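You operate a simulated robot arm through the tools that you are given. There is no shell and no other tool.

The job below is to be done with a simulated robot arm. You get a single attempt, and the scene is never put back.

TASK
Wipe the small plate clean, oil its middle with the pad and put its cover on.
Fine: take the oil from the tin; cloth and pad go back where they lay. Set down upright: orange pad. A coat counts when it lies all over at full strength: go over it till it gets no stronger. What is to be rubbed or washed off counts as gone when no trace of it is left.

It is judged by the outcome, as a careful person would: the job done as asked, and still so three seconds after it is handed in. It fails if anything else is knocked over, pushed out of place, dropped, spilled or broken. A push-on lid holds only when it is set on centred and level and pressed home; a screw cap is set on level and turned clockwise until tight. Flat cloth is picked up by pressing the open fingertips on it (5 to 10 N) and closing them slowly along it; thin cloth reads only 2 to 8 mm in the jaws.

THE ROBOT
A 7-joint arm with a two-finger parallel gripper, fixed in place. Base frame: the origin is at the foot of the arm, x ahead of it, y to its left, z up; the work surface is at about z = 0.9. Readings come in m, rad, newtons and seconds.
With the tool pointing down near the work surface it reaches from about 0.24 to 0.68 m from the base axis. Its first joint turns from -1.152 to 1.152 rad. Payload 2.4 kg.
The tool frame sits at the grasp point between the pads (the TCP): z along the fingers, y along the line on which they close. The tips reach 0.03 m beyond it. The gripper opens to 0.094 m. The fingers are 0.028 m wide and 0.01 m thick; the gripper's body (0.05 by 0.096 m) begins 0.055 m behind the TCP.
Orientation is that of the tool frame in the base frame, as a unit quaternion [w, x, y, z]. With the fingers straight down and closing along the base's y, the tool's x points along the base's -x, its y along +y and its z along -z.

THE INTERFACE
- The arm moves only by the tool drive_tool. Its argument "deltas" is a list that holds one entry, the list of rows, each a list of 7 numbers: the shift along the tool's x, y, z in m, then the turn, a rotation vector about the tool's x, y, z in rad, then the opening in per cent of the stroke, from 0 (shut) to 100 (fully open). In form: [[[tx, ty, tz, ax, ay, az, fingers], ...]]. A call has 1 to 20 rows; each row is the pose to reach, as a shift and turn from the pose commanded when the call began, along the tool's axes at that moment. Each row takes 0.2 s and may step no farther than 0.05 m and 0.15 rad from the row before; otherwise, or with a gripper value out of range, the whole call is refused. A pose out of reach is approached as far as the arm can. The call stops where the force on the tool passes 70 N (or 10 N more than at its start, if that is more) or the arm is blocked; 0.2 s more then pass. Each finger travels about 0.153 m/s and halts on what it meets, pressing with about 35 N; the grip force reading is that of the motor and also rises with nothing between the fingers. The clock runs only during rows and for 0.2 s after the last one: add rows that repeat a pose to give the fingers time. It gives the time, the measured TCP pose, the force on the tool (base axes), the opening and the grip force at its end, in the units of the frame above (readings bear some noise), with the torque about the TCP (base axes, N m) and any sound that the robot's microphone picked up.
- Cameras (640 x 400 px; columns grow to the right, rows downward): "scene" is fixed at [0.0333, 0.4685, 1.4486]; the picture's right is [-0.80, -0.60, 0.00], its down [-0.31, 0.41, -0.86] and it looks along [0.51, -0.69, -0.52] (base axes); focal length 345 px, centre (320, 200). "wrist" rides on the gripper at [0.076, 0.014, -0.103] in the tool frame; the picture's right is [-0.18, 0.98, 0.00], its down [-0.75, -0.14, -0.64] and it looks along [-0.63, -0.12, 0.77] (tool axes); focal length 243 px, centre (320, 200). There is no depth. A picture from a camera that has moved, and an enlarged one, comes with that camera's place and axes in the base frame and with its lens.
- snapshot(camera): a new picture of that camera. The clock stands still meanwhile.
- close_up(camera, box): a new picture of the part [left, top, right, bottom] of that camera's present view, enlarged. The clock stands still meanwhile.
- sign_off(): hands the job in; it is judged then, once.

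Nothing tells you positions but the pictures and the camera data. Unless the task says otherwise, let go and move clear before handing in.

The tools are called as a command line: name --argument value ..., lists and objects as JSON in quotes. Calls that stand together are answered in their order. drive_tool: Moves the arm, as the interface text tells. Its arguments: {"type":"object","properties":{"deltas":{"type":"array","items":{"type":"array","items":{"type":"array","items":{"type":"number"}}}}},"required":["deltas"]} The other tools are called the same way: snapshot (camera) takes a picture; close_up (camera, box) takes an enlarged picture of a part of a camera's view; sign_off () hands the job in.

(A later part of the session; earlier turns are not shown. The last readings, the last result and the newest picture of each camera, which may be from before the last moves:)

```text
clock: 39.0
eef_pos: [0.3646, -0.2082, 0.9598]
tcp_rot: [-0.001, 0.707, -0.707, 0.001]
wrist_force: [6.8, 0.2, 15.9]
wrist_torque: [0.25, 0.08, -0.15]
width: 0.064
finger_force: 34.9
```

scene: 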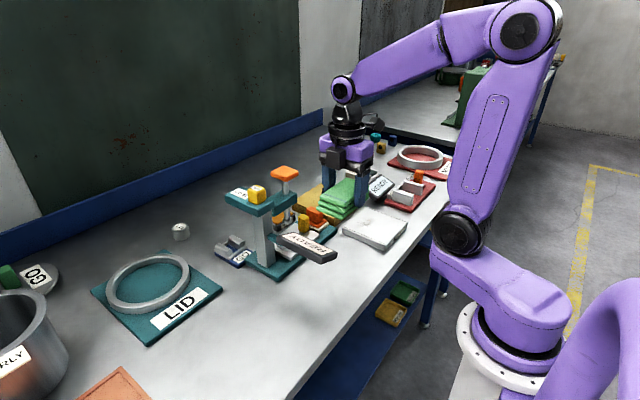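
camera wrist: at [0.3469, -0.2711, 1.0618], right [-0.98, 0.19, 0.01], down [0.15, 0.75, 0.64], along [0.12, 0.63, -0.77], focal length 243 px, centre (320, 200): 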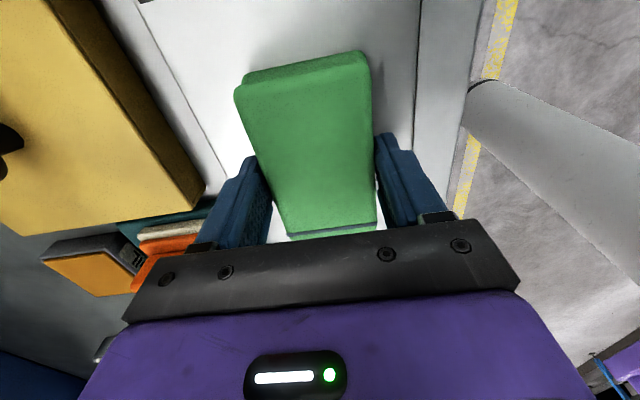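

Pressure about 16 N while sliding, which is good. More strokes at this height, shifting sideways.

drive_tool --deltas '[[[-0.004, 0, 0, 0, 0, 0, 50], [-0.008, 0, 0, 0, 0, 0, 50], [-0.008, -0.006, 0, 0, 0, 0, 50], [-0.008, -0.012, 0, 0, 0, 0, 50], [-0.008, -0.018, 0, 0, 0, 0, 50], [-0.008, -0.024, 0, 0, 0, 0, 50], [-0.008, -0.03, 0, 0, 0, 0, 50], [-0.002, -0.03, 0, 0, 0, 0, 50], [0.004, -0.03, 0, 0, 0, 0, 50], [0.01, -0.03, 0, 0, 0, 0, 50], [0.01, -0.024, 0, 0, 0, 0, 50], [0.01, -0.018, 0, 0, 0, 0, 50], [0.01, -0.012, 0, 0, 0, 0, 50], [0.01, -0.006, 0, 0, 0, 0, 50], [0.01, 0, 0, 0, 0, 0, 50]]]'

snapshot --camera "wrist"

```text
clock: 39.8
eef_pos: [0.3648, -0.2024, 0.9607]
tcp_rot: [-0.001, -0.705, 0.709, 0.004]
wrist_force: [-8.0, 1.9, 17.9]
wrist_torque: [-0.06, -0.35, 0.04]
width: 0.0637
finger_force: 34.8
stopped in row 4: the force on the tool passed its limit at 76 N (the readings are from after the stop); the commanded pose is now the measured one
```

```text
taken
camera wrist: at [0.3512, -0.2778, 1.0619], right [-0.98, 0.19, 0.01], down [0.15, 0.75, 0.64], along [0.12, 0.63, -0.77], focal length 243 px, centre (320, 200)
```

wrist: 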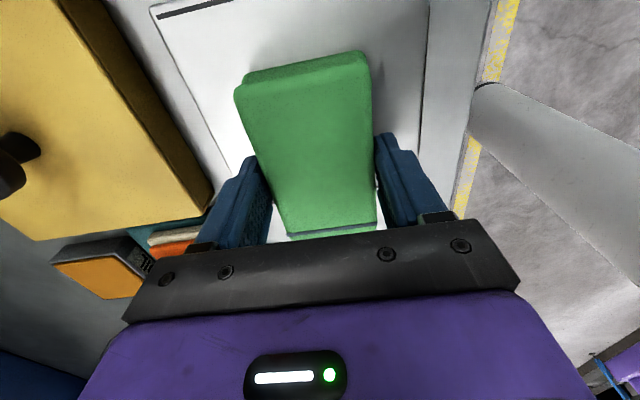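

Pushing away (+x) makes the cloth dig in, while pulling (-x) runs smoothly. I'll straighten the tool, lift, go to the far side and use pulling strokes only.

drive_tool --deltas '[[[0, 0, -0.003, 0.003, 0.002, -0.003, 50], [0, 0, -0.006, 0.007, 0.004, -0.0055, 50], [0, -0.015, -0.006, 0.007, 0.004, -0.0055, 50], [0, -0.032, -0.006, 0.007, 0.004, -0.0055, 50], [0, -0.032, -0.006, 0.007, 0.004, -0.0055, 50]]]'

close_up --camera "scene" --box '[325, 190, 425, 260]'

snapshot --camera "wrist"

```text
clock: 41.0
eef_pos: [0.3975, -0.2007, 0.9652]
tcp_rot: [0.0, -0.707, 0.707, -0.001]
wrist_force: [-0.5, -0.1, -0.6]
wrist_torque: [-0.03, -0.05, 0.0]
width: 0.0641
finger_force: 34.9
```

```text
5.71 times, centred on (375, 225) of scene
camera zoom: at [0.0333, 0.4685, 1.4486], right [-0.8, -0.6, 0.0], down [-0.31, 0.41, -0.86], along [0.51, -0.69, -0.52], focal length 1970 px, centre (6, 57)
```

zoom: 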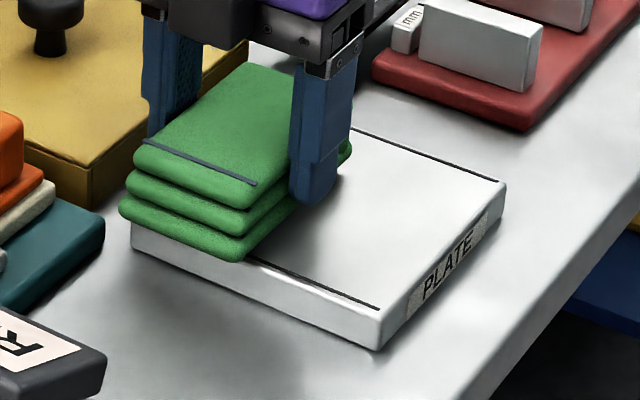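

```text
taken
camera wrist: at [0.383, -0.2771, 1.0675], right [-0.98, 0.18, 0.0], down [0.14, 0.76, 0.64], along [0.12, 0.63, -0.77], focal length 243 px, centre (320, 200)
```

wrist: 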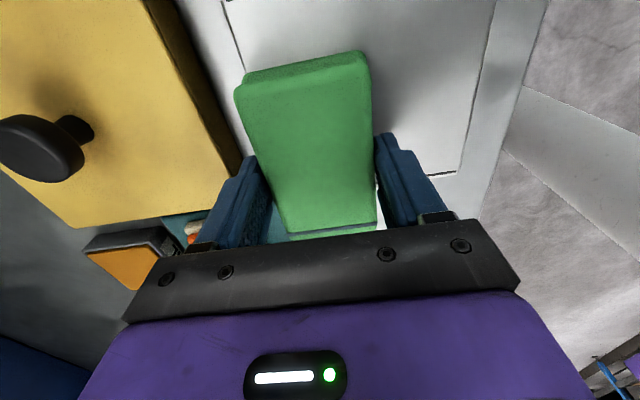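

drive_tool --deltas '[[[0.004, 0, 0.003, 0, 0, 0, 50], [0.006, 0, 0.0055, 0, 0, 0, 50], [0.006, 0, 0.0062, 0, 0, 0, 50], [0.006, 0, 0.0062, 0, 0, 0, 50]]]'

```text
clock: 42.0
eef_pos: [0.397, -0.2065, 0.9605]
tcp_rot: [0.0, 0.707, -0.707, 0.001]
wrist_force: [-3.3, 6.4, 27.1]
wrist_torque: [0.84, 0.42, 0.05]
width: 0.0636
finger_force: 34.7
```

drive_tool --deltas '[[[0, 0.006, -0.0003, 0, 0, 0, 50], [0, 0.014, -0.0003, 0, 0, 0, 50], [0, 0.022, -0.0003, 0, 0, 0, 50], [0, 0.03, -0.0003, 0, 0, 0, 50], [0, 0.038, -0.0003, 0, 0, 0, 50], [0, 0.046, -0.0003, 0, 0, 0, 50], [0, 0.054, -0.0003, 0, 0, 0, 50]]]'

close_up --camera "scene" --box '[325, 190, 425, 260]'

snapshot --camera "wrist"

```text
clock: 43.6
eef_pos: [0.3433, -0.2096, 0.959]
tcp_rot: [0.0, 0.707, -0.707, 0.004]
wrist_force: [12.1, 2.0, 26.3]
wrist_torque: [0.29, 0.14, -0.13]
width: 0.0639
finger_force: 34.9
```

```text
5.71 times, centred on (375, 225) of scene
camera zoom: at [0.0333, 0.4687, 1.4485], right [-0.8, -0.6, 0.0], down [-0.31, 0.41, -0.86], along [0.51, -0.69, -0.52], focal length 1970 px, centre (6, 57)
```

zoom: 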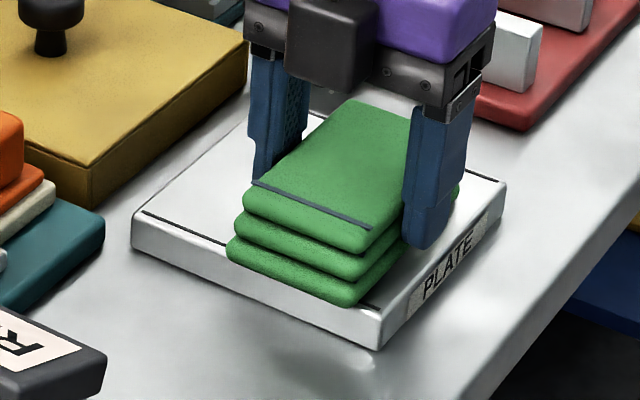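

```text
taken
camera wrist: at [0.33, -0.2844, 1.0621], right [-0.98, 0.18, -0.01], down [0.14, 0.76, 0.64], along [0.12, 0.63, -0.77], focal length 243 px, centre (320, 200)
```

wrist: 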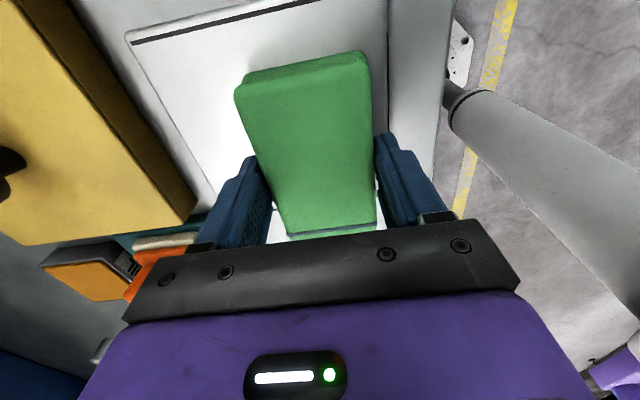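

The visible part now looks clean. I'll lift away and inspect the whole top.

drive_tool --deltas '[[[0, 0, -0.01, 0, 0, 0, 50], [0, 0, -0.05, 0, 0, 0, 50], [-0.025, -0.005, -0.08, 0, 0, 0, 50], [-0.06, -0.01, -0.11, 0, 0, 0, 50], [-0.1, -0.012, -0.13, 0, 0, 0, 50], [-0.14, -0.013, -0.14, 0, 0, 0, 50], [-0.15, -0.013, -0.14, 0, 0, 0, 50], [-0.15, -0.013, -0.14, 0, 0, 0, 50]]]'

close_up --camera "scene" --box '[325, 190, 425, 260]'

close_up --camera "scene" --box '[345, 205, 405, 245]'

```text
clock: 45.4
eef_pos: [0.3547, -0.0575, 1.0971]
tcp_rot: [-0.001, -0.707, 0.707, -0.001]
wrist_force: [0.3, 0.0, -0.4]
wrist_torque: [-0.04, -0.01, 0.01]
width: 0.0634
finger_force: 35.3
```

```text
5.71 times, centred on (375, 225) of scene
camera zoom: at [0.0333, 0.4685, 1.4486], right [-0.8, -0.6, 0.0], down [-0.31, 0.41, -0.86], along [0.51, -0.69, -0.52], focal length 1970 px, centre (6, 57)
```

zoom: 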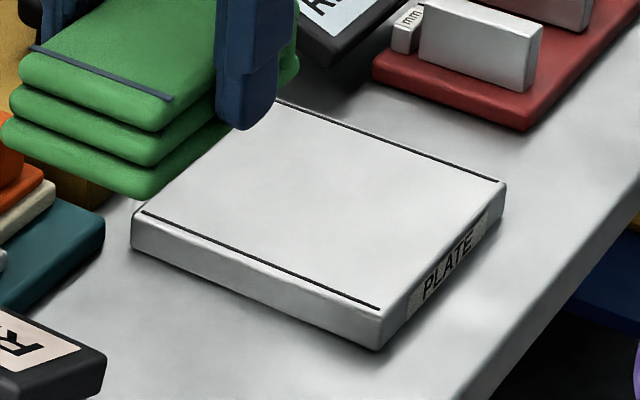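

```text
10.00 times, centred on (375, 225) of scene
camera zoom: at [0.0333, 0.4685, 1.4486], right [-0.8, -0.6, 0.0], down [-0.31, 0.41, -0.86], along [0.51, -0.69, -0.52], focal length 3447 px, centre (-230, -50)
```

zoom: 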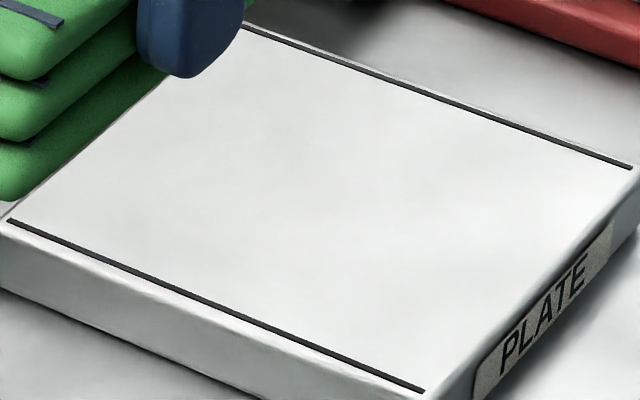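

It looks clean. To be sure no faint trace is left, I'll make two more pulling passes before returning the cloth.

drive_tool --deltas '[[[0.04, -0.01, 0.02, 0, 0, 0, 50], [0.08, -0.02, 0.04, 0, 0, 0, 50], [0.12, -0.03, 0.06, 0, 0, 0, 50], [0.15, -0.038, 0.09, 0, 0, 0, 50], [0.168, -0.041, 0.12, 0, 0, 0, 50], [0.17, -0.041, 0.133, 0, 0, 0, 50], [0.17, -0.041, 0.1385, 0, 0, 0, 50], [0.17, -0.041, 0.14, 0, 0, 0, 50], [0.17, -0.041, 0.14, 0, 0, 0, 50]]]'

```text
clock: 47.4
eef_pos: [0.3968, -0.2283, 0.9597]
tcp_rot: [0.0, -0.707, 0.707, -0.002]
wrist_force: [-7.4, 2.4, 24.3]
wrist_torque: [0.11, 0.38, -0.03]
width: 0.0638
finger_force: 35.1
```

drive_tool --deltas '[[[0, 0.006, -0.0001, 0, 0, 0, 50], [0, 0.014, -0.0001, 0, 0, 0, 50], [0, 0.022, -0.0001, 0, 0, 0, 50], [0, 0.03, -0.0001, 0, 0, 0, 50], [0, 0.038, -0.0001, 0, 0, 0, 50], [0, 0.046, -0.0001, 0, 0, 0, 50], [0, 0.054, -0.0001, 0, 0, 0, 50], [0, 0.062, -0.0001, 0, 0, 0, 50], [0, 0.07, -0.0001, 0, 0, 0, 50]]]'

```text
clock: 49.4
eef_pos: [0.3291, -0.2298, 0.9591]
tcp_rot: [0.0, -0.707, 0.707, -0.005]
wrist_force: [14.2, 1.5, 31.9]
wrist_torque: [0.37, 0.11, -0.21]
width: 0.0641
finger_force: 35.3
```

drive_tool --deltas '[[[0, 0, -0.006, 0, 0, 0, 50], [-0.01, -0.03, -0.006, 0, 0, 0, 50], [-0.024, -0.068, -0.006, 0, 0, 0, 50], [-0.024, -0.07, -0.003, 0, 0, 0, 50], [-0.024, -0.07, 0, 0, 0, 0, 50], [-0.024, -0.07, 0.0002, 0, 0, 0, 50], [-0.024, -0.07, 0.0002, 0, 0, 0, 50]]]'

```text
clock: 51.0
eef_pos: [0.3985, -0.2051, 0.9598]
tcp_rot: [0.0, 0.707, -0.707, 0.003]
wrist_force: [-13.3, 5.5, 54.3]
wrist_torque: [0.12, 0.83, -0.13]
width: 0.0636
finger_force: 35.4
```

drive_tool --deltas '[[[0, 0.004, -0.0008, 0, 0, 0, 50], [0, 0.012, -0.0008, 0, 0, 0, 50], [0, 0.02, -0.0008, 0, 0, 0, 50], [0, 0.028, -0.0008, 0, 0, 0, 50], [0, 0.036, -0.0008, 0, 0, 0, 50], [0, 0.044, -0.0008, 0, 0, 0, 50], [0, 0.052, -0.0008, 0, 0, 0, 50], [0, 0.06, -0.0008, 0, 0, 0, 50], [0, 0.068, -0.0008, 0, 0, 0, 50]]]'

```text
clock: 53.0
eef_pos: [0.329, -0.206, 0.9603]
tcp_rot: [0.0, -0.707, 0.707, -0.001]
wrist_force: [3.7, -0.3, 7.2]
wrist_torque: [-0.11, -0.2, 0.06]
width: 0.0641
finger_force: 35.3
```

Now carry the cloth back above its original spot and inspect the plate again.

drive_tool --deltas '[[[0, 0, -0.01, 0, 0, 0, 50], [0, 0, -0.05, 0, 0, 0, 50], [-0.025, -0.01, -0.07, 0, 0, 0, 50], [-0.065, -0.02, -0.07, 0, 0, 0, 50], [-0.105, -0.0265, -0.07, 0, 0, 0, 50], [-0.14, -0.0265, -0.07, 0, 0, 0, 50], [-0.148, -0.0265, -0.07, 0, 0, 0, 50], [-0.148, -0.0265, -0.07, 0, 0, 0, 50]]]'

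close_up --camera "scene" --box '[325, 190, 425, 260]'

snapshot --camera "wrist"

```text
clock: 54.8
eef_pos: [0.3551, -0.0569, 1.0266]
tcp_rot: [-0.001, -0.707, 0.707, -0.001]
wrist_force: [0.2, 0.2, -0.2]
wrist_torque: [0.0, 0.0, -0.03]
width: 0.064
finger_force: 34.8
```

```text
5.71 times, centred on (375, 225) of scene
camera zoom: at [0.0333, 0.4685, 1.4486], right [-0.8, -0.6, 0.0], down [-0.31, 0.41, -0.86], along [0.51, -0.69, -0.52], focal length 1970 px, centre (6, 57)
```

zoom: 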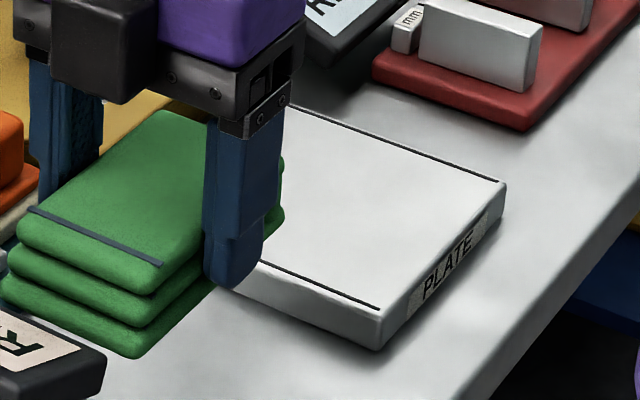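

```text
taken
camera wrist: at [0.342, -0.1325, 1.13], right [-0.98, 0.18, 0.0], down [0.14, 0.76, 0.64], along [0.12, 0.63, -0.77], focal length 243 px, centre (320, 200)
```

wrist: 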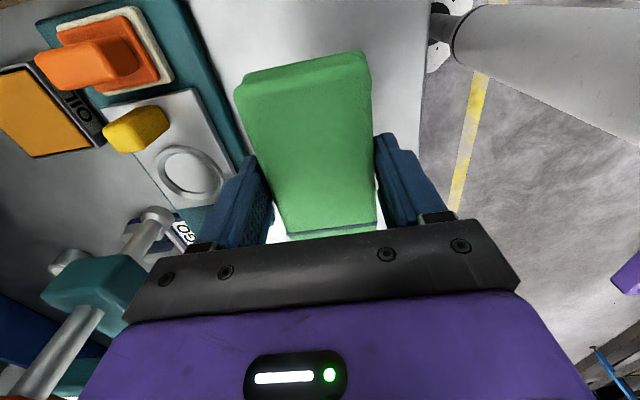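

drive_tool --deltas '[[[0, 0, -0.04, 0, 0, 0, 50], [0, 0, -0.08, 0, 0, 0, 50], [0, 0, -0.11, 0, 0, 0, 50], [0, 0, -0.11, 0, 0, 0, 50]]]'

close_up --camera "scene" --box '[335, 197, 415, 253]'

close_up --camera "scene" --box '[350, 210, 390, 235]'

```text
clock: 55.8
eef_pos: [0.3547, -0.0528, 1.1401]
tcp_rot: [0.001, 0.707, -0.707, 0.001]
wrist_force: [0.4, 0.4, -0.9]
wrist_torque: [0.01, -0.01, 0.01]
width: 0.0638
finger_force: 35.3
```

```text
7.14 times, centred on (375, 225) of scene
camera zoom: at [0.0333, 0.4685, 1.4486], right [-0.8, -0.6, 0.0], down [-0.31, 0.41, -0.86], along [0.51, -0.69, -0.52], focal length 2462 px, centre (-73, 21)
```

zoom: 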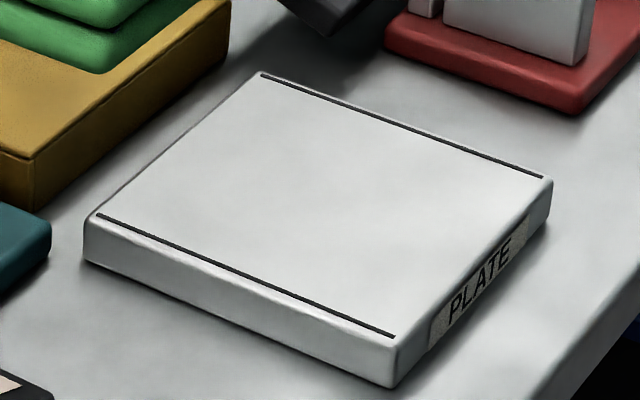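

```text
16.00 times, centred on (370, 222) of scene
camera zoom: at [0.0333, 0.4685, 1.4486], right [-0.8, -0.6, 0.0], down [-0.31, 0.41, -0.86], along [0.51, -0.69, -0.52], focal length 5515 px, centre (-480, -160)
```

zoom: 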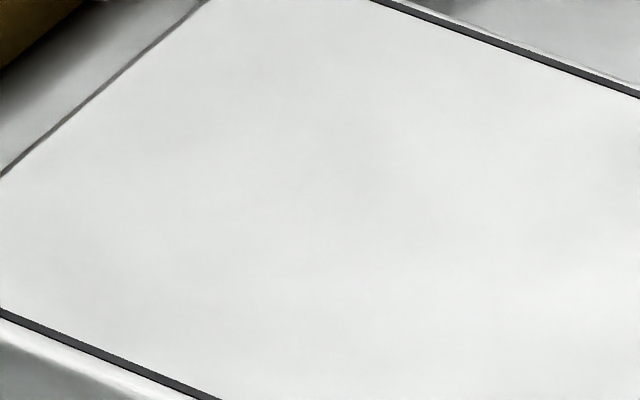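

The plate looks clean in the enlarged view. I'll set the cloth back down at its original spot.

drive_tool --deltas '[[[0, 0, 0.04, 0, 0, 0, 50], [0, 0, 0.08, 0, 0, 0, 50], [0, 0, 0.12, 0, 0, 0, 50], [0, 0, 0.155, 0, 0, 0, 50], [0, 0, 0.18, 0, 0, 0, 50], [0, 0, 0.192, 0, 0, 0, 50], [0, 0, 0.198, 0, 0, 0, 50], [0, 0, 0.199, 0, 0, 0, 50], [0, 0, 0.199, 0, 0, 0, 50]]]'

snapshot --camera "wrist"

close_up --camera "scene" --box '[305, 225, 385, 295]'

```text
clock: 57.8
eef_pos: [0.3556, -0.0567, 0.9401]
tcp_rot: [0.002, 0.707, -0.707, 0.002]
wrist_force: [-0.3, -0.3, -0.4]
wrist_torque: [0.0, -0.03, 0.02]
width: 0.0638
finger_force: 35.2
```

```text
taken
camera wrist: at [0.3422, -0.1321, 1.0428], right [-0.98, 0.18, 0.0], down [0.14, 0.76, 0.64], along [0.12, 0.63, -0.77], focal length 243 px, centre (320, 200)
```

wrist: 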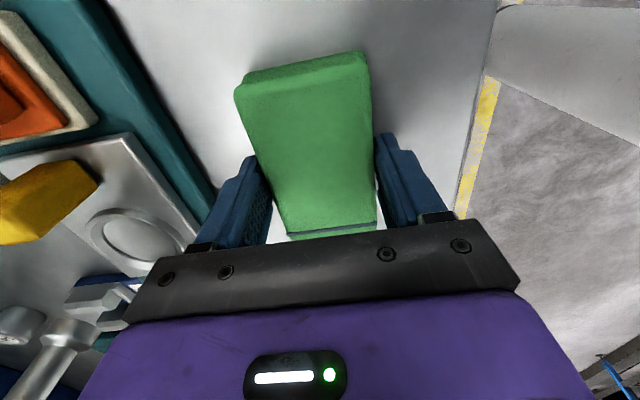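

```text
5.71 times, centred on (345, 260) of scene
camera zoom: at [0.0333, 0.4685, 1.4486], right [-0.8, -0.6, 0.0], down [-0.31, 0.41, -0.86], along [0.51, -0.69, -0.52], focal length 1970 px, centre (177, -143)
```

zoom: 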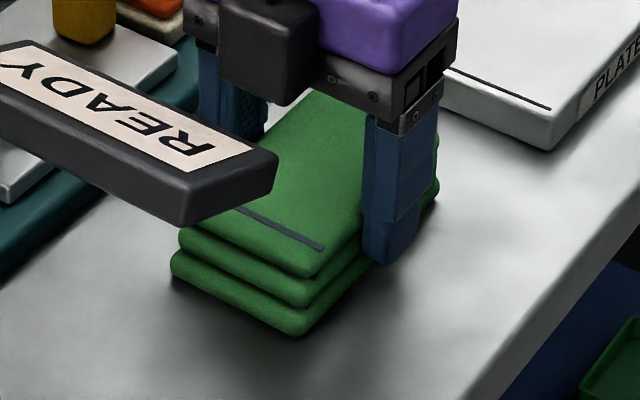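

The cloth lines up with where it lay. I'll lower the last millimetre until it touches.

drive_tool --deltas '[[[0, 0, 0.001, 0, 0, 0, 50], [0, 0, 0.0015, 0, 0, 0, 50], [0, 0, 0.0015, 0, 0, 0, 50]]]'

```text
clock: 58.6
eef_pos: [0.3558, -0.0572, 0.9389]
tcp_rot: [-0.001, 0.707, -0.707, 0.004]
wrist_force: [-5.0, 0.3, 59.2]
wrist_torque: [0.1, 0.71, -0.07]
width: 0.0637
finger_force: 35.1
```

drive_tool --deltas '[[[0, 0, -0.0009, 0, 0, 0, 50], [0, 0, -0.0009, 0, 0, 0, 50]]]'

```text
clock: 59.2
eef_pos: [0.3553, -0.0563, 0.9392]
tcp_rot: [-0.001, -0.707, 0.707, -0.001]
wrist_force: [5.7, -0.2, 12.4]
wrist_torque: [0.0, -0.19, 0.01]
width: 0.0638
finger_force: 34.8
```

Touching lightly now. Opening the fingers and rising straight up.

drive_tool --deltas '[[[0, 0, 0, 0, 0, 0, 75], [0, 0, 0, 0, 0, 0, 90], [0, 0, 0, 0, 0, 0, 100], [0, 0, 0, 0, 0, 0, 100], [0, 0, -0.03, 0, 0, 0, 100], [0, 0, -0.07, 0, 0, 0, 100], [0, 0, -0.11, 0, 0, 0, 100], [0, 0, -0.15, 0, 0, 0, 100], [0, 0, -0.19, 0, 0, 0, 100]]]'

snapshot --camera "wrist"

close_up --camera "scene" --box '[305, 225, 385, 295]'

```text
clock: 61.2
eef_pos: [0.3535, -0.0552, 1.1287]
tcp_rot: [0.0, 0.707, -0.707, 0.001]
wrist_force: [0.3, -0.5, -0.2]
wrist_torque: [0.03, 0.0, -0.01]
width: 0.0937
finger_force: 0.1
```

```text
taken
camera wrist: at [0.3401, -0.1318, 1.2327], right [-0.98, 0.18, 0.0], down [0.14, 0.76, 0.64], along [0.12, 0.63, -0.77], focal length 243 px, centre (320, 200)
```

wrist: 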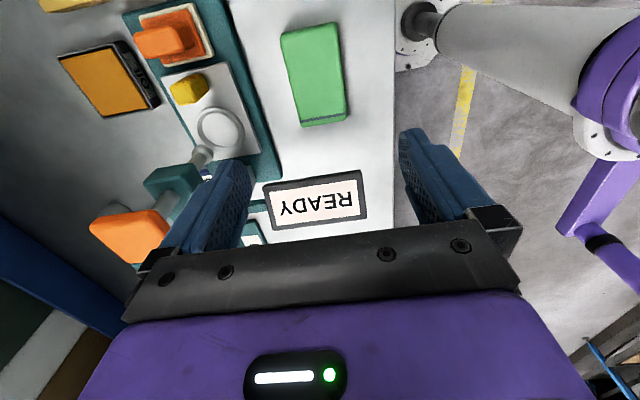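

```text
5.71 times, centred on (345, 260) of scene
camera zoom: at [0.0333, 0.4685, 1.4486], right [-0.8, -0.6, 0.0], down [-0.31, 0.41, -0.86], along [0.51, -0.69, -0.52], focal length 1970 px, centre (177, -143)
```

zoom: 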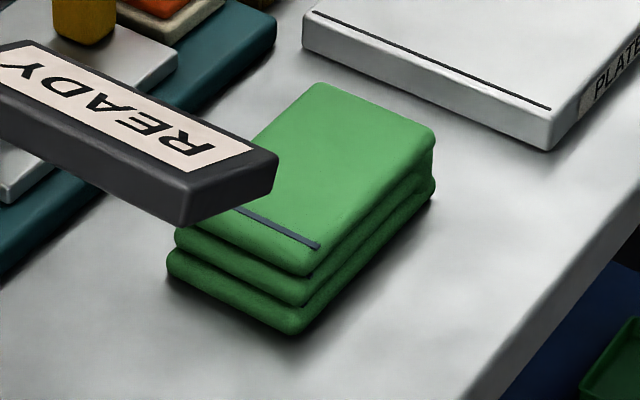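

The cloth is back in place (within about 2 mm). Next I'll turn the gripper back and look at the plate from close above, to confirm it is clean before oiling.

drive_tool --deltas '[[[0.009, 0.004, -0.01, 0, 0, 0.1428, 100], [0.018, 0.008, -0.01, 0, 0, 0.2856, 100], [0.027, 0.012, -0.01, 0, 0, 0.4284, 100], [0.036, 0.016, -0.01, 0, 0, 0.5712, 100], [0.045, 0.02, -0.01, 0, 0, 0.714, 100], [0.054, 0.024, -0.01, 0, 0, 0.8568, 100], [0.063, 0.028, -0.01, 0, 0, 0.9996, 100], [0.072, 0.032, -0.01, 0, 0, 1.1424, 100], [0.081, 0.036, -0.01, 0, 0, 1.2852, 100], [0.09, 0.04, -0.01, 0, 0, 1.428, 100], [0.1, 0.045, -0.01, 0, 0, 1.5708, 100]]]'

snapshot --camera "wrist"

```text
clock: 63.6
eef_pos: [0.3094, -0.1562, 1.1382]
tcp_rot: [-0.001, 0.002, 1.0, 0.0]
wrist_force: [-0.1, 1.0, 0.5]
wrist_torque: [0.0, 0.02, 0.05]
width: 0.094
finger_force: 0.1
```

```text
taken
camera wrist: at [0.2341, -0.1408, 1.2415], right [0.19, 0.98, 0.0], down [0.75, -0.14, 0.64], along [0.63, -0.12, -0.77], focal length 243 px, centre (320, 200)
```

wrist: 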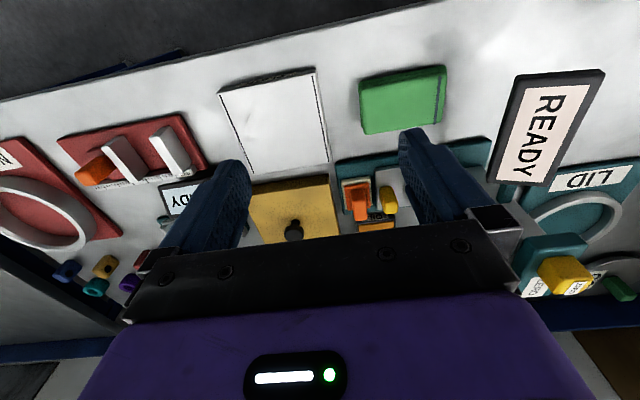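

close_up --camera "wrist" --box '[205, 60, 345, 180]'

close_up --camera "wrist" --box '[240, 85, 320, 150]'

close_up --camera "wrist" --box '[325, 140, 425, 240]'

close_up --camera "wrist" --box '[230, 150, 360, 250]'

```text
3.33 times, centred on (275, 120) of wrist
camera zoom: at [0.2341, -0.1408, 1.2415], right [0.19, 0.98, 0.0], down [0.75, -0.14, 0.64], along [0.63, -0.12, -0.77], focal length 809 px, centre (470, 467)
```

zoom: 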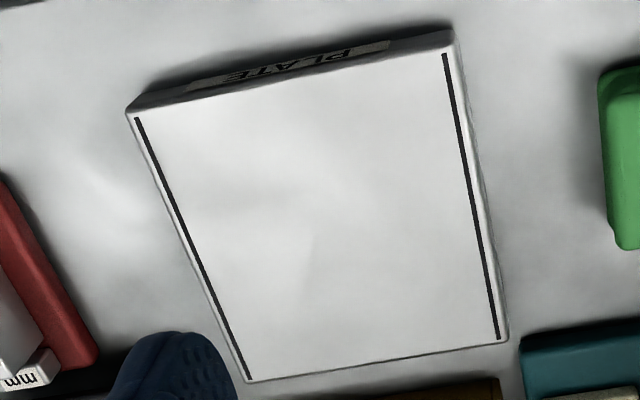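

```text
6.15 times, centred on (280, 118) of wrist
camera zoom: at [0.2341, -0.1408, 1.2415], right [0.19, 0.98, 0.0], down [0.75, -0.14, 0.64], along [0.63, -0.12, -0.77], focal length 1493 px, centre (566, 708)
```

zoom: 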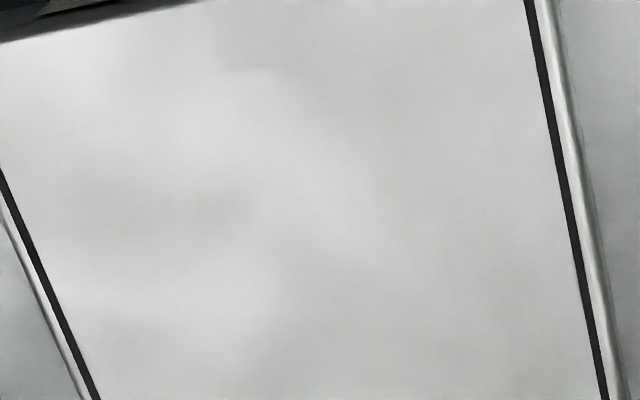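

```text
4.00 times, centred on (375, 190) of wrist
camera zoom: at [0.2341, -0.1408, 1.2415], right [0.19, 0.98, 0.0], down [0.75, -0.14, 0.64], along [0.63, -0.12, -0.77], focal length 970 px, centre (100, 240)
```

zoom: 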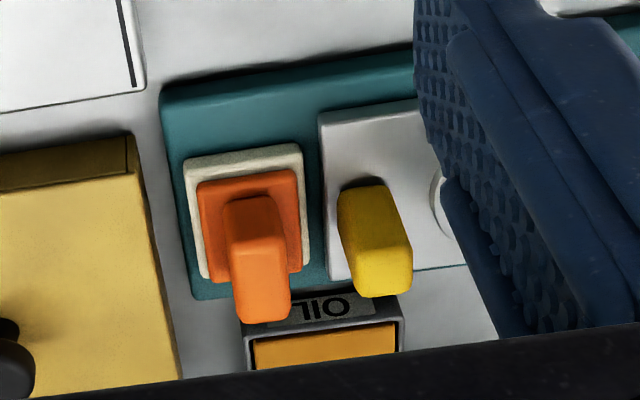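

```text
4.00 times, centred on (295, 200) of wrist
camera zoom: at [0.2341, -0.1408, 1.2415], right [0.19, 0.98, 0.0], down [0.75, -0.14, 0.64], along [0.63, -0.12, -0.77], focal length 970 px, centre (420, 200)
```

zoom: 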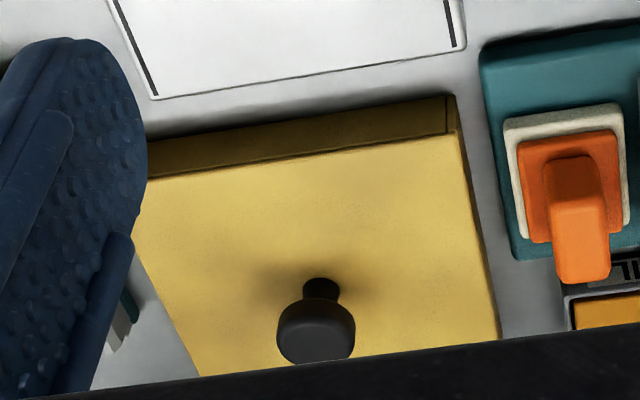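

The plate is clean. Now the pad: its handle is at about (0.497, -0.1265), with the yellow block close by on the +y side. I'll move above it with the fingers opened only a little.

drive_tool --deltas '[[[-0.04, 0.006, 0, 0, 0, 0, 80], [-0.08, 0.012, 0, 0, 0, 0, 60], [-0.12, 0.018, 0.005, 0, 0, 0, 45], [-0.16, 0.024, 0.02, 0, 0, 0, 38], [-0.185, 0.0295, 0.045, 0, 0, 0, 38], [-0.1876, 0.0297, 0.07, 0, 0, 0, 38], [-0.1876, 0.0297, 0.07, 0, 0, 0, 38]]]'

snapshot --camera "wrist"

close_up --camera "scene" --box '[260, 140, 380, 240]'

```text
clock: 65.2
eef_pos: [0.5001, -0.1269, 1.0715]
tcp_rot: [0.0, -0.001, 1.0, -0.002]
wrist_force: [0.6, 0.2, -0.5]
wrist_torque: [0.02, 0.0, -0.02]
width: 0.0356
finger_force: 0.0
```

```text
taken
camera wrist: at [0.4241, -0.111, 1.1727], right [0.18, 0.98, 0.0], down [0.75, -0.14, 0.64], along [0.63, -0.12, -0.77], focal length 243 px, centre (320, 200)
```

wrist: 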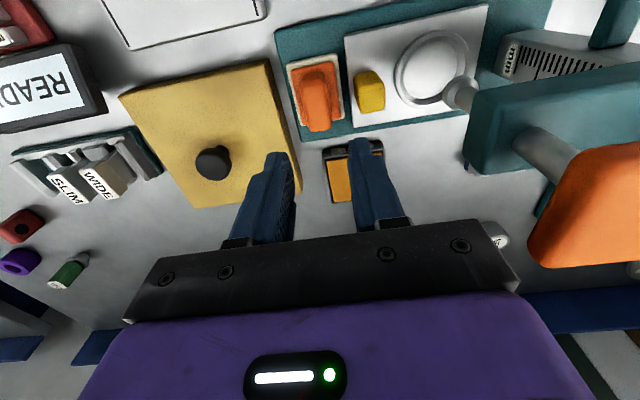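

```text
4.00 times, centred on (320, 190) of scene
camera zoom: at [0.0333, 0.4685, 1.4486], right [-0.8, -0.6, 0.0], down [-0.31, 0.41, -0.86], along [0.51, -0.69, -0.52], focal length 1379 px, centre (320, 240)
```

zoom: 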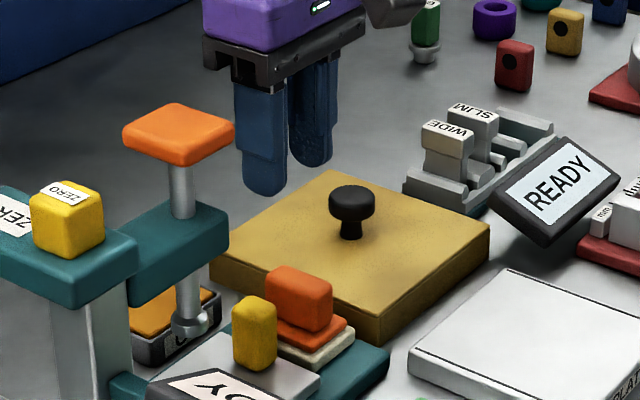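

close_up --camera "wrist" --box '[270, 30, 410, 150]'

close_up --camera "wrist" --box '[100, 40, 310, 220]'

```text
3.33 times, centred on (340, 90) of wrist
camera zoom: at [0.4241, -0.111, 1.1727], right [0.18, 0.98, 0.0], down [0.75, -0.14, 0.64], along [0.63, -0.12, -0.77], focal length 809 px, centre (253, 567)
```

zoom: 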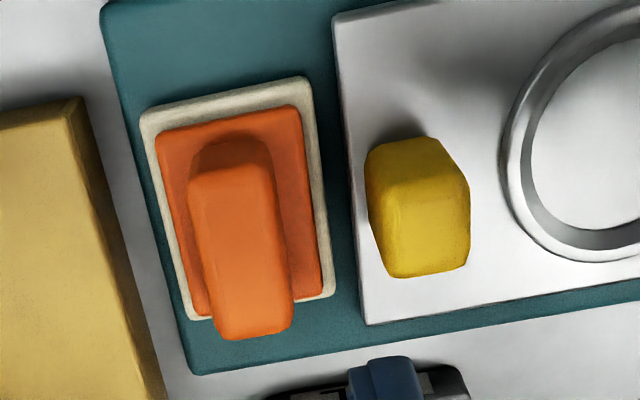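

```text
2.22 times, centred on (205, 130) of wrist
camera zoom: at [0.4241, -0.111, 1.1727], right [0.18, 0.98, 0.0], down [0.75, -0.14, 0.64], along [0.63, -0.12, -0.77], focal length 539 px, centre (576, 356)
```

zoom: 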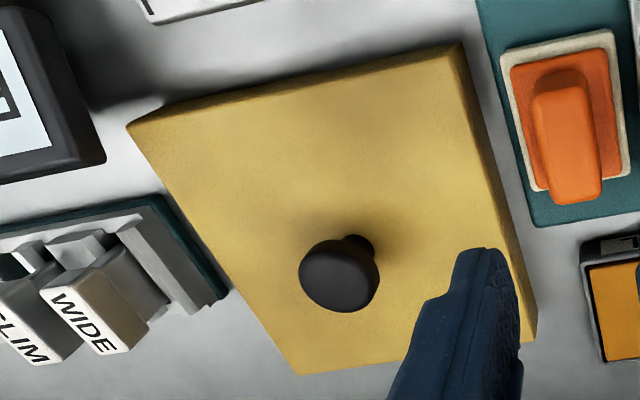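

The handle is centred at about (0.495, -0.127), 0.02 m wide in y, and the yellow block's edge is at y≈-0.094, so I'll go down with about 0.032 m opening.

drive_tool --deltas '[[[0.003, 0, 0.02, 0, 0, 0, 34], [0.004, 0, 0.05, 0, 0, 0, 34], [0.004, 0, 0.07, 0, 0, 0, 34], [0.004, 0, 0.07, 0, 0, 0, 34]]]'

snapshot --camera "wrist"

close_up --camera "scene" --box '[270, 160, 370, 240]'

```text
clock: 66.2
eef_pos: [0.4958, -0.1274, 1.0019]
tcp_rot: [0.0, 0.001, 1.0, -0.002]
wrist_force: [0.1, -0.2, 0.5]
wrist_torque: [0.01, 0.0, 0.01]
width: 0.0321
finger_force: 0.0
```

```text
taken
camera wrist: at [0.4199, -0.1119, 1.1034], right [0.18, 0.98, 0.0], down [0.75, -0.14, 0.64], along [0.63, -0.12, -0.77], focal length 243 px, centre (320, 200)
```

wrist: 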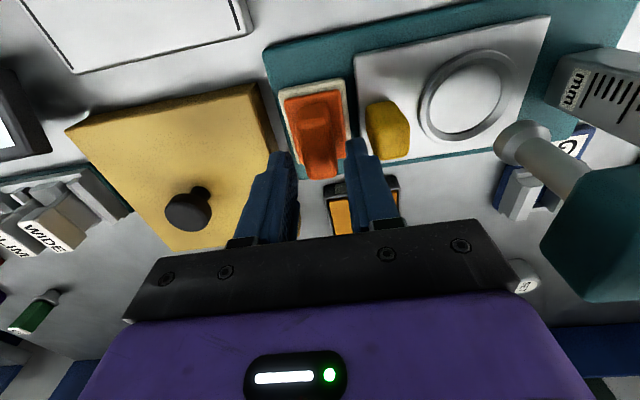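

```text
5.00 times, centred on (320, 200) of scene
camera zoom: at [0.0333, 0.4685, 1.4486], right [-0.8, -0.6, 0.0], down [-0.31, 0.41, -0.86], along [0.51, -0.69, -0.52], focal length 1723 px, centre (320, 200)
```

zoom: 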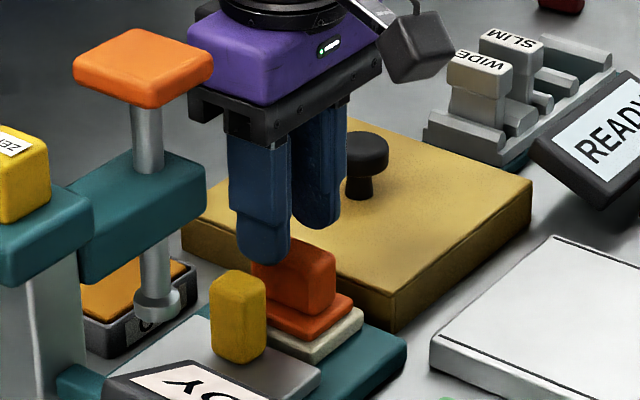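

close_up --camera "wrist" --box '[250, 60, 430, 220]'

close_up --camera "scene" --box '[295, 185, 355, 235]'

```text
2.50 times, centred on (340, 140) of wrist
camera zoom: at [0.4199, -0.1119, 1.1034], right [0.18, 0.98, 0.0], down [0.75, -0.14, 0.64], along [0.63, -0.12, -0.77], focal length 606 px, centre (270, 350)
```

zoom: 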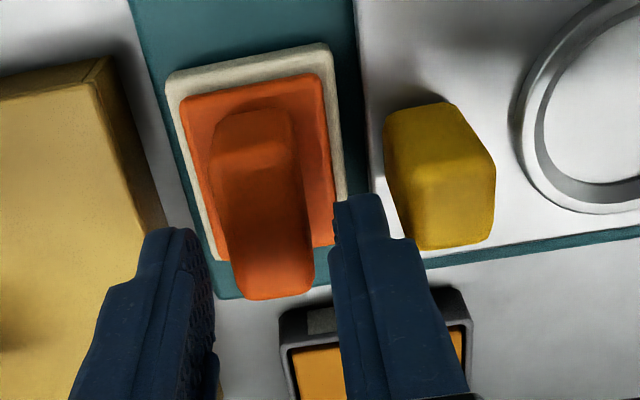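

```text
8.00 times, centred on (325, 210) of scene
camera zoom: at [0.0333, 0.4685, 1.4486], right [-0.8, -0.6, 0.0], down [-0.31, 0.41, -0.86], along [0.51, -0.69, -0.52], focal length 2758 px, centre (280, 120)
```

zoom: 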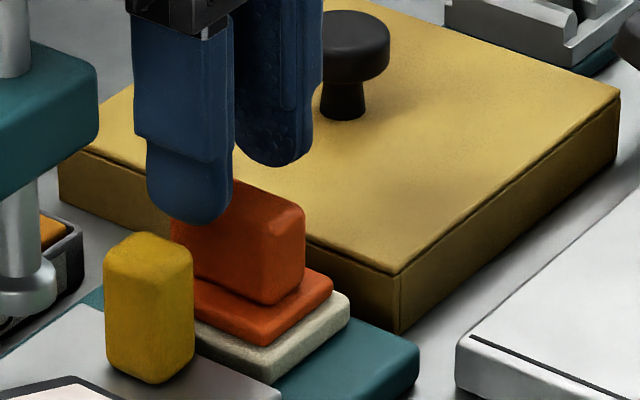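

Relative to the fingers, the handle is about 2 mm toward -y, so I'll shift that much and descend to straddle it, with the tips staying just above the flange.

drive_tool --deltas '[[[0, -0.002, 0, 0, 0, 0, 34], [0, -0.002, 0.012, 0, 0, 0, 34], [0, -0.002, 0.024, 0, 0, 0, 34], [0, -0.002, 0.034, 0, 0, 0, 34], [0, -0.002, 0.034, 0, 0, 0, 34]]]'

snapshot --camera "wrist"

close_up --camera "scene" --box '[295, 185, 355, 235]'

```text
clock: 67.4
eef_pos: [0.4955, -0.1278, 0.9662]
tcp_rot: [0.001, 0.0, 1.0, -0.002]
wrist_force: [-0.8, 0.8, 2.0]
wrist_torque: [0.06, 0.03, 0.04]
width: 0.0318
finger_force: 0.1
```

```text
taken
camera wrist: at [0.4199, -0.1127, 1.0681], right [0.18, 0.98, 0.0], down [0.75, -0.14, 0.64], along [0.63, -0.12, -0.77], focal length 243 px, centre (320, 200)
```

wrist: 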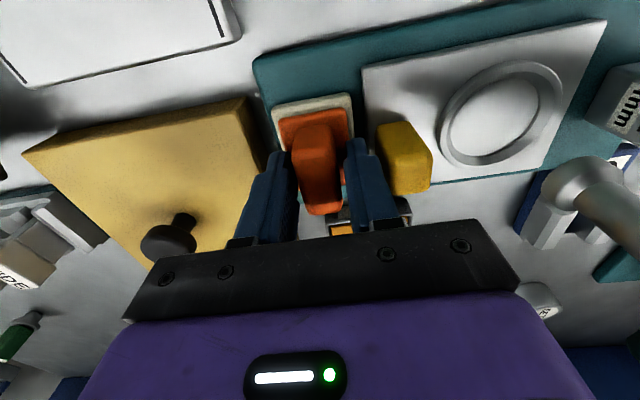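

```text
8.00 times, centred on (325, 210) of scene
camera zoom: at [0.0332, 0.4685, 1.4486], right [-0.8, -0.6, 0.0], down [-0.31, 0.41, -0.86], along [0.51, -0.69, -0.52], focal length 2758 px, centre (280, 120)
```

zoom: 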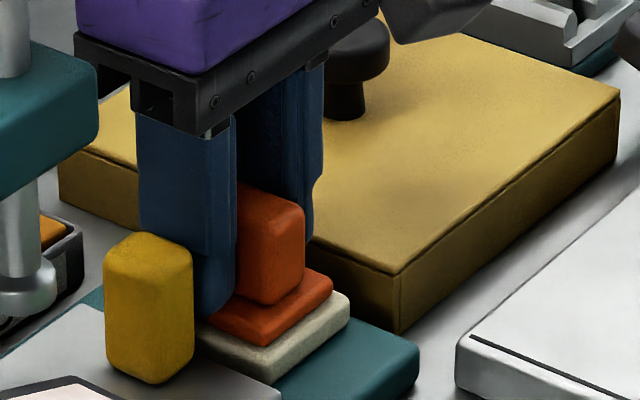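

The fingers straddle the handle with clearance from the yellow block. I'll rise 1 mm and close gently.

drive_tool --deltas '[[[0, 0, -0.0012, 0, 0, 0, 32], [0, 0, -0.0012, 0, 0, 0, 28], [0, 0, -0.0012, 0, 0, 0, 24], [0, 0, -0.0012, 0, 0, 0, 20], [0, 0, -0.0012, 0, 0, 0, 15], [0, 0, -0.0012, 0, 0, 0, 10], [0, 0, -0.0012, 0, 0, 0, 10]]]'

snapshot --camera "wrist"

```text
clock: 69.0
eef_pos: [0.4934, -0.1291, 0.967]
tcp_rot: [0.0, 0.0, 1.0, -0.001]
wrist_force: [0.4, -0.3, -0.5]
wrist_torque: [-0.04, -0.01, 0.02]
width: 0.0254
finger_force: 35.5
```

```text
taken
camera wrist: at [0.4196, -0.1134, 1.0694], right [0.18, 0.98, 0.0], down [0.75, -0.14, 0.64], along [0.63, -0.12, -0.77], focal length 243 px, centre (320, 200)
```

wrist: 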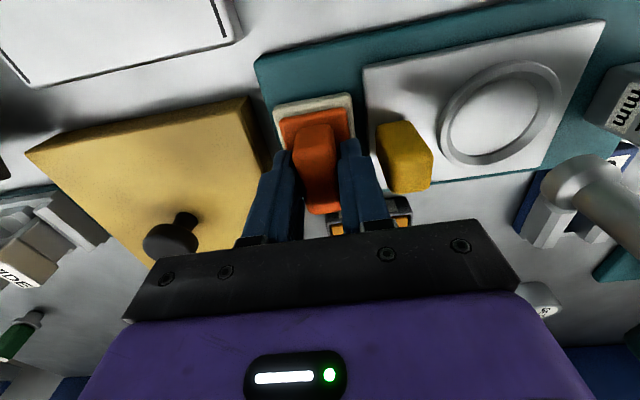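

The pad handle is held (0.025 m). I'll lift the pad straight up and check it.

drive_tool --deltas '[[[0, 0, -0.006, 0, 0, 0, 10], [0, 0, -0.02, 0, 0, 0, 10], [0, 0, -0.04, 0, 0, 0, 10], [0, 0, -0.06, 0, 0, 0, 10], [0, 0, -0.06, 0, 0, 0, 10]]]'

snapshot --camera "wrist"

close_up --camera "scene" --box '[270, 160, 370, 240]'

```text
clock: 70.2
eef_pos: [0.494, -0.1261, 1.0263]
tcp_rot: [0.0, 0.0, 1.0, -0.001]
wrist_force: [-0.4, -0.5, -0.6]
wrist_torque: [0.0, 0.0, 0.01]
width: 0.0253
finger_force: 35.0
```

```text
taken
camera wrist: at [0.4182, -0.1118, 1.1292], right [0.18, 0.98, 0.0], down [0.75, -0.14, 0.64], along [0.63, -0.12, -0.77], focal length 243 px, centre (320, 200)
```

wrist: 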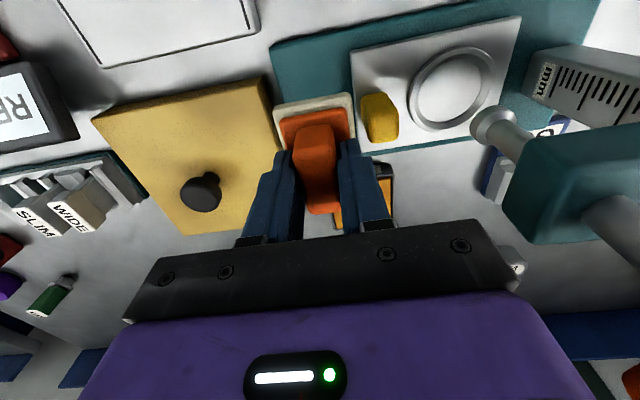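

```text
5.00 times, centred on (320, 200) of scene
camera zoom: at [0.0333, 0.4685, 1.4486], right [-0.8, -0.6, 0.0], down [-0.31, 0.41, -0.86], along [0.51, -0.69, -0.52], focal length 1723 px, centre (320, 200)
```

zoom: 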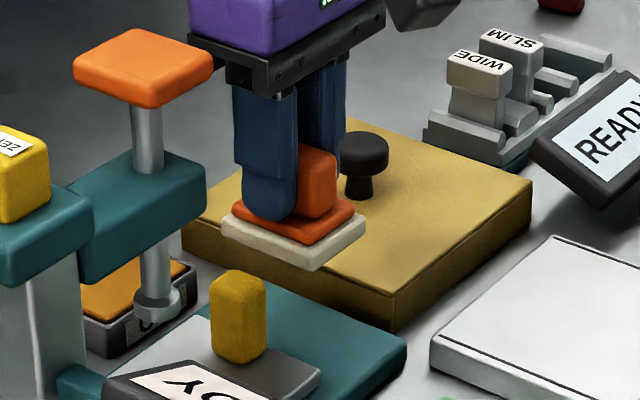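

Pad is clear. Now carry it over the oil tin, around (0.613, -0.101).

drive_tool --deltas '[[[-0.03, 0.003, -0.01, 0, 0, 0, 10], [-0.065, 0.01, -0.01, 0, 0, 0, 10], [-0.1, 0.02, -0.01, 0, 0, 0, 10], [-0.118, 0.026, -0.01, 0, 0, 0, 10], [-0.118, 0.026, -0.01, 0, 0, 0, 10]]]'

snapshot --camera "wrist"

close_up --camera "scene" --box '[240, 130, 360, 230]'

```text
clock: 71.4
eef_pos: [0.612, -0.0988, 1.0383]
tcp_rot: [0.0, 0.0, 1.0, -0.001]
wrist_force: [0.1, -1.0, 0.0]
wrist_torque: [0.0, -0.01, 0.01]
width: 0.0255
finger_force: 34.6
```

```text
taken
camera wrist: at [0.5363, -0.0838, 1.1402], right [0.18, 0.98, 0.0], down [0.75, -0.14, 0.64], along [0.63, -0.12, -0.77], focal length 243 px, centre (320, 200)
```

wrist: 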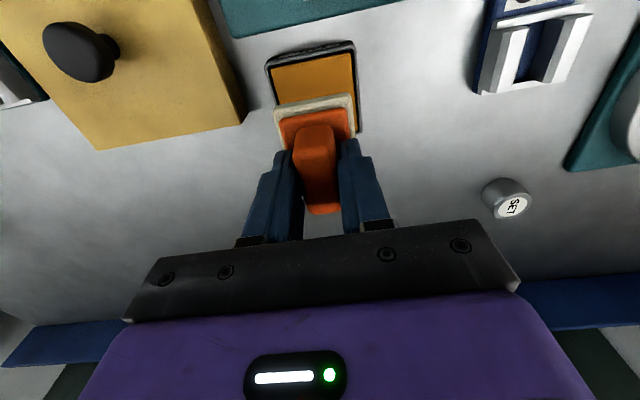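

```text
4.00 times, centred on (300, 180) of scene
camera zoom: at [0.0333, 0.4685, 1.4486], right [-0.8, -0.6, 0.0], down [-0.31, 0.41, -0.86], along [0.51, -0.69, -0.52], focal length 1379 px, centre (400, 280)
```

zoom: 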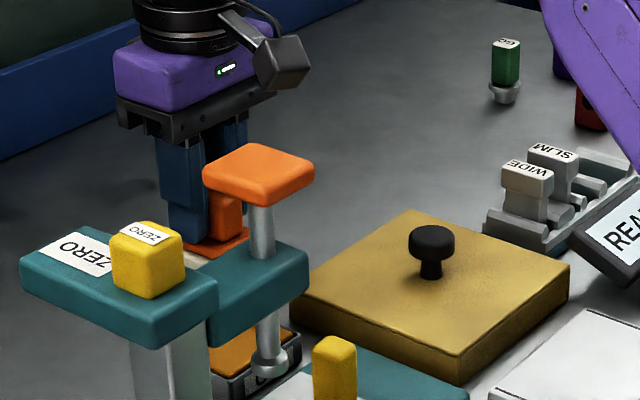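

close_up --camera "wrist" --box '[250, 30, 380, 150]'

```text
3.33 times, centred on (315, 90) of wrist
camera zoom: at [0.5363, -0.0838, 1.1402], right [0.18, 0.98, 0.0], down [0.75, -0.14, 0.64], along [0.63, -0.12, -0.77], focal length 809 px, centre (337, 567)
```

zoom: 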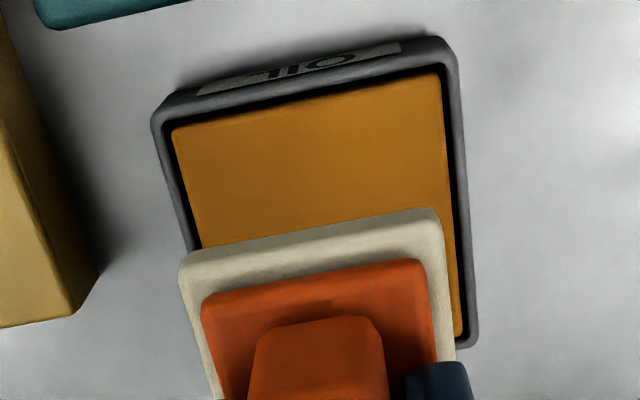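

The tin opening is centred about 2 mm toward -x and -y from the pad. I'll correct and lower slowly.

drive_tool --deltas '[[[0.002, -0.002, 0.02, 0, 0, 0, 10], [0.002, -0.002, 0.04, 0, 0, 0, 10], [0.002, -0.002, 0.055, 0, 0, 0, 10], [0.002, -0.002, 0.06, 0, 0, 0, 10], [0.002, -0.002, 0.06, 0, 0, 0, 10]]]'

close_up --camera "wrist" --box '[250, 30, 380, 150]'

close_up --camera "scene" --box '[270, 180, 330, 230]'

```text
clock: 72.6
eef_pos: [0.6108, -0.1033, 0.977]
tcp_rot: [-0.001, -0.001, 1.0, -0.002]
wrist_force: [0.1, 0.8, -0.7]
wrist_torque: [-0.03, 0.0, 0.02]
width: 0.0253
finger_force: 35.1
```

```text
3.33 times, centred on (315, 90) of wrist
camera zoom: at [0.5356, -0.0886, 1.0794], right [0.18, 0.98, 0.0], down [0.75, -0.14, 0.64], along [0.63, -0.12, -0.77], focal length 809 px, centre (337, 567)
```

zoom: 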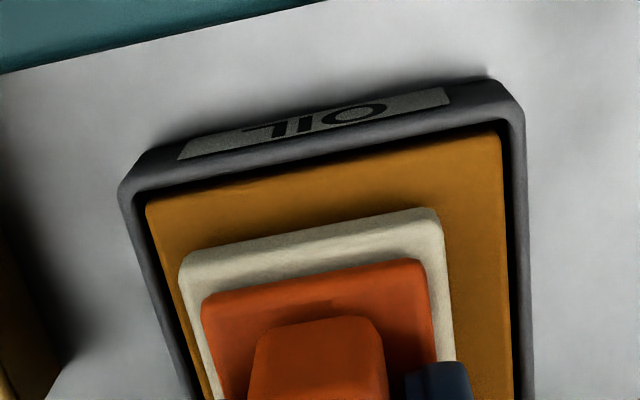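

```text
8.00 times, centred on (300, 205) of scene
camera zoom: at [0.0333, 0.4685, 1.4486], right [-0.8, -0.6, 0.0], down [-0.31, 0.41, -0.86], along [0.51, -0.69, -0.52], focal length 2758 px, centre (480, 160)
```

zoom: 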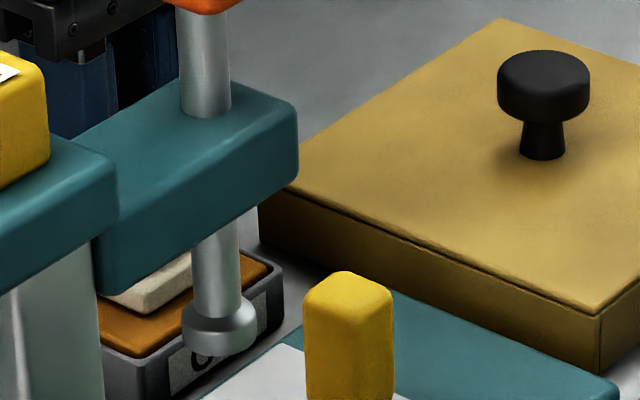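

drive_tool --deltas '[[[0.0018, 0.002, 0, 0, 0, 0, 10], [0.0018, 0.002, 0.002, 0, 0, 0, 10], [0.0018, 0.002, 0.004, 0, 0, 0, 10], [0.0018, 0.002, 0.004, 0, 0, 0, 10]]]'

close_up --camera "wrist" --box '[250, 30, 380, 150]'

```text
clock: 73.6
eef_pos: [0.61, -0.1025, 0.9747]
tcp_rot: [0.002, -0.001, 1.0, -0.001]
wrist_force: [-3.8, 4.8, 20.0]
wrist_torque: [0.1, 0.54, -0.07]
width: 0.0255
finger_force: 34.8
```

```text
3.33 times, centred on (315, 90) of wrist
camera zoom: at [0.534, -0.0876, 1.0769], right [0.18, 0.98, 0.0], down [0.75, -0.14, 0.64], along [0.63, -0.12, -0.76], focal length 809 px, centre (337, 567)
```

zoom: 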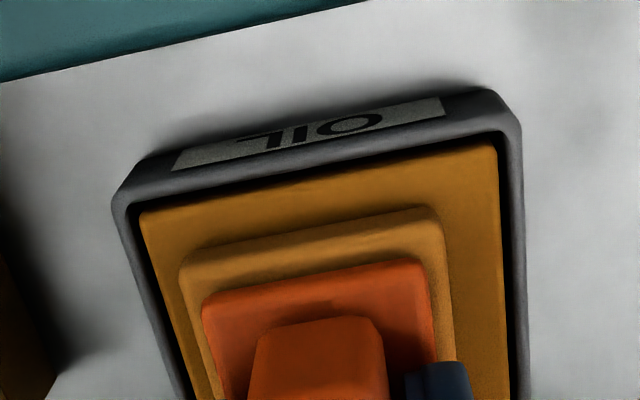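

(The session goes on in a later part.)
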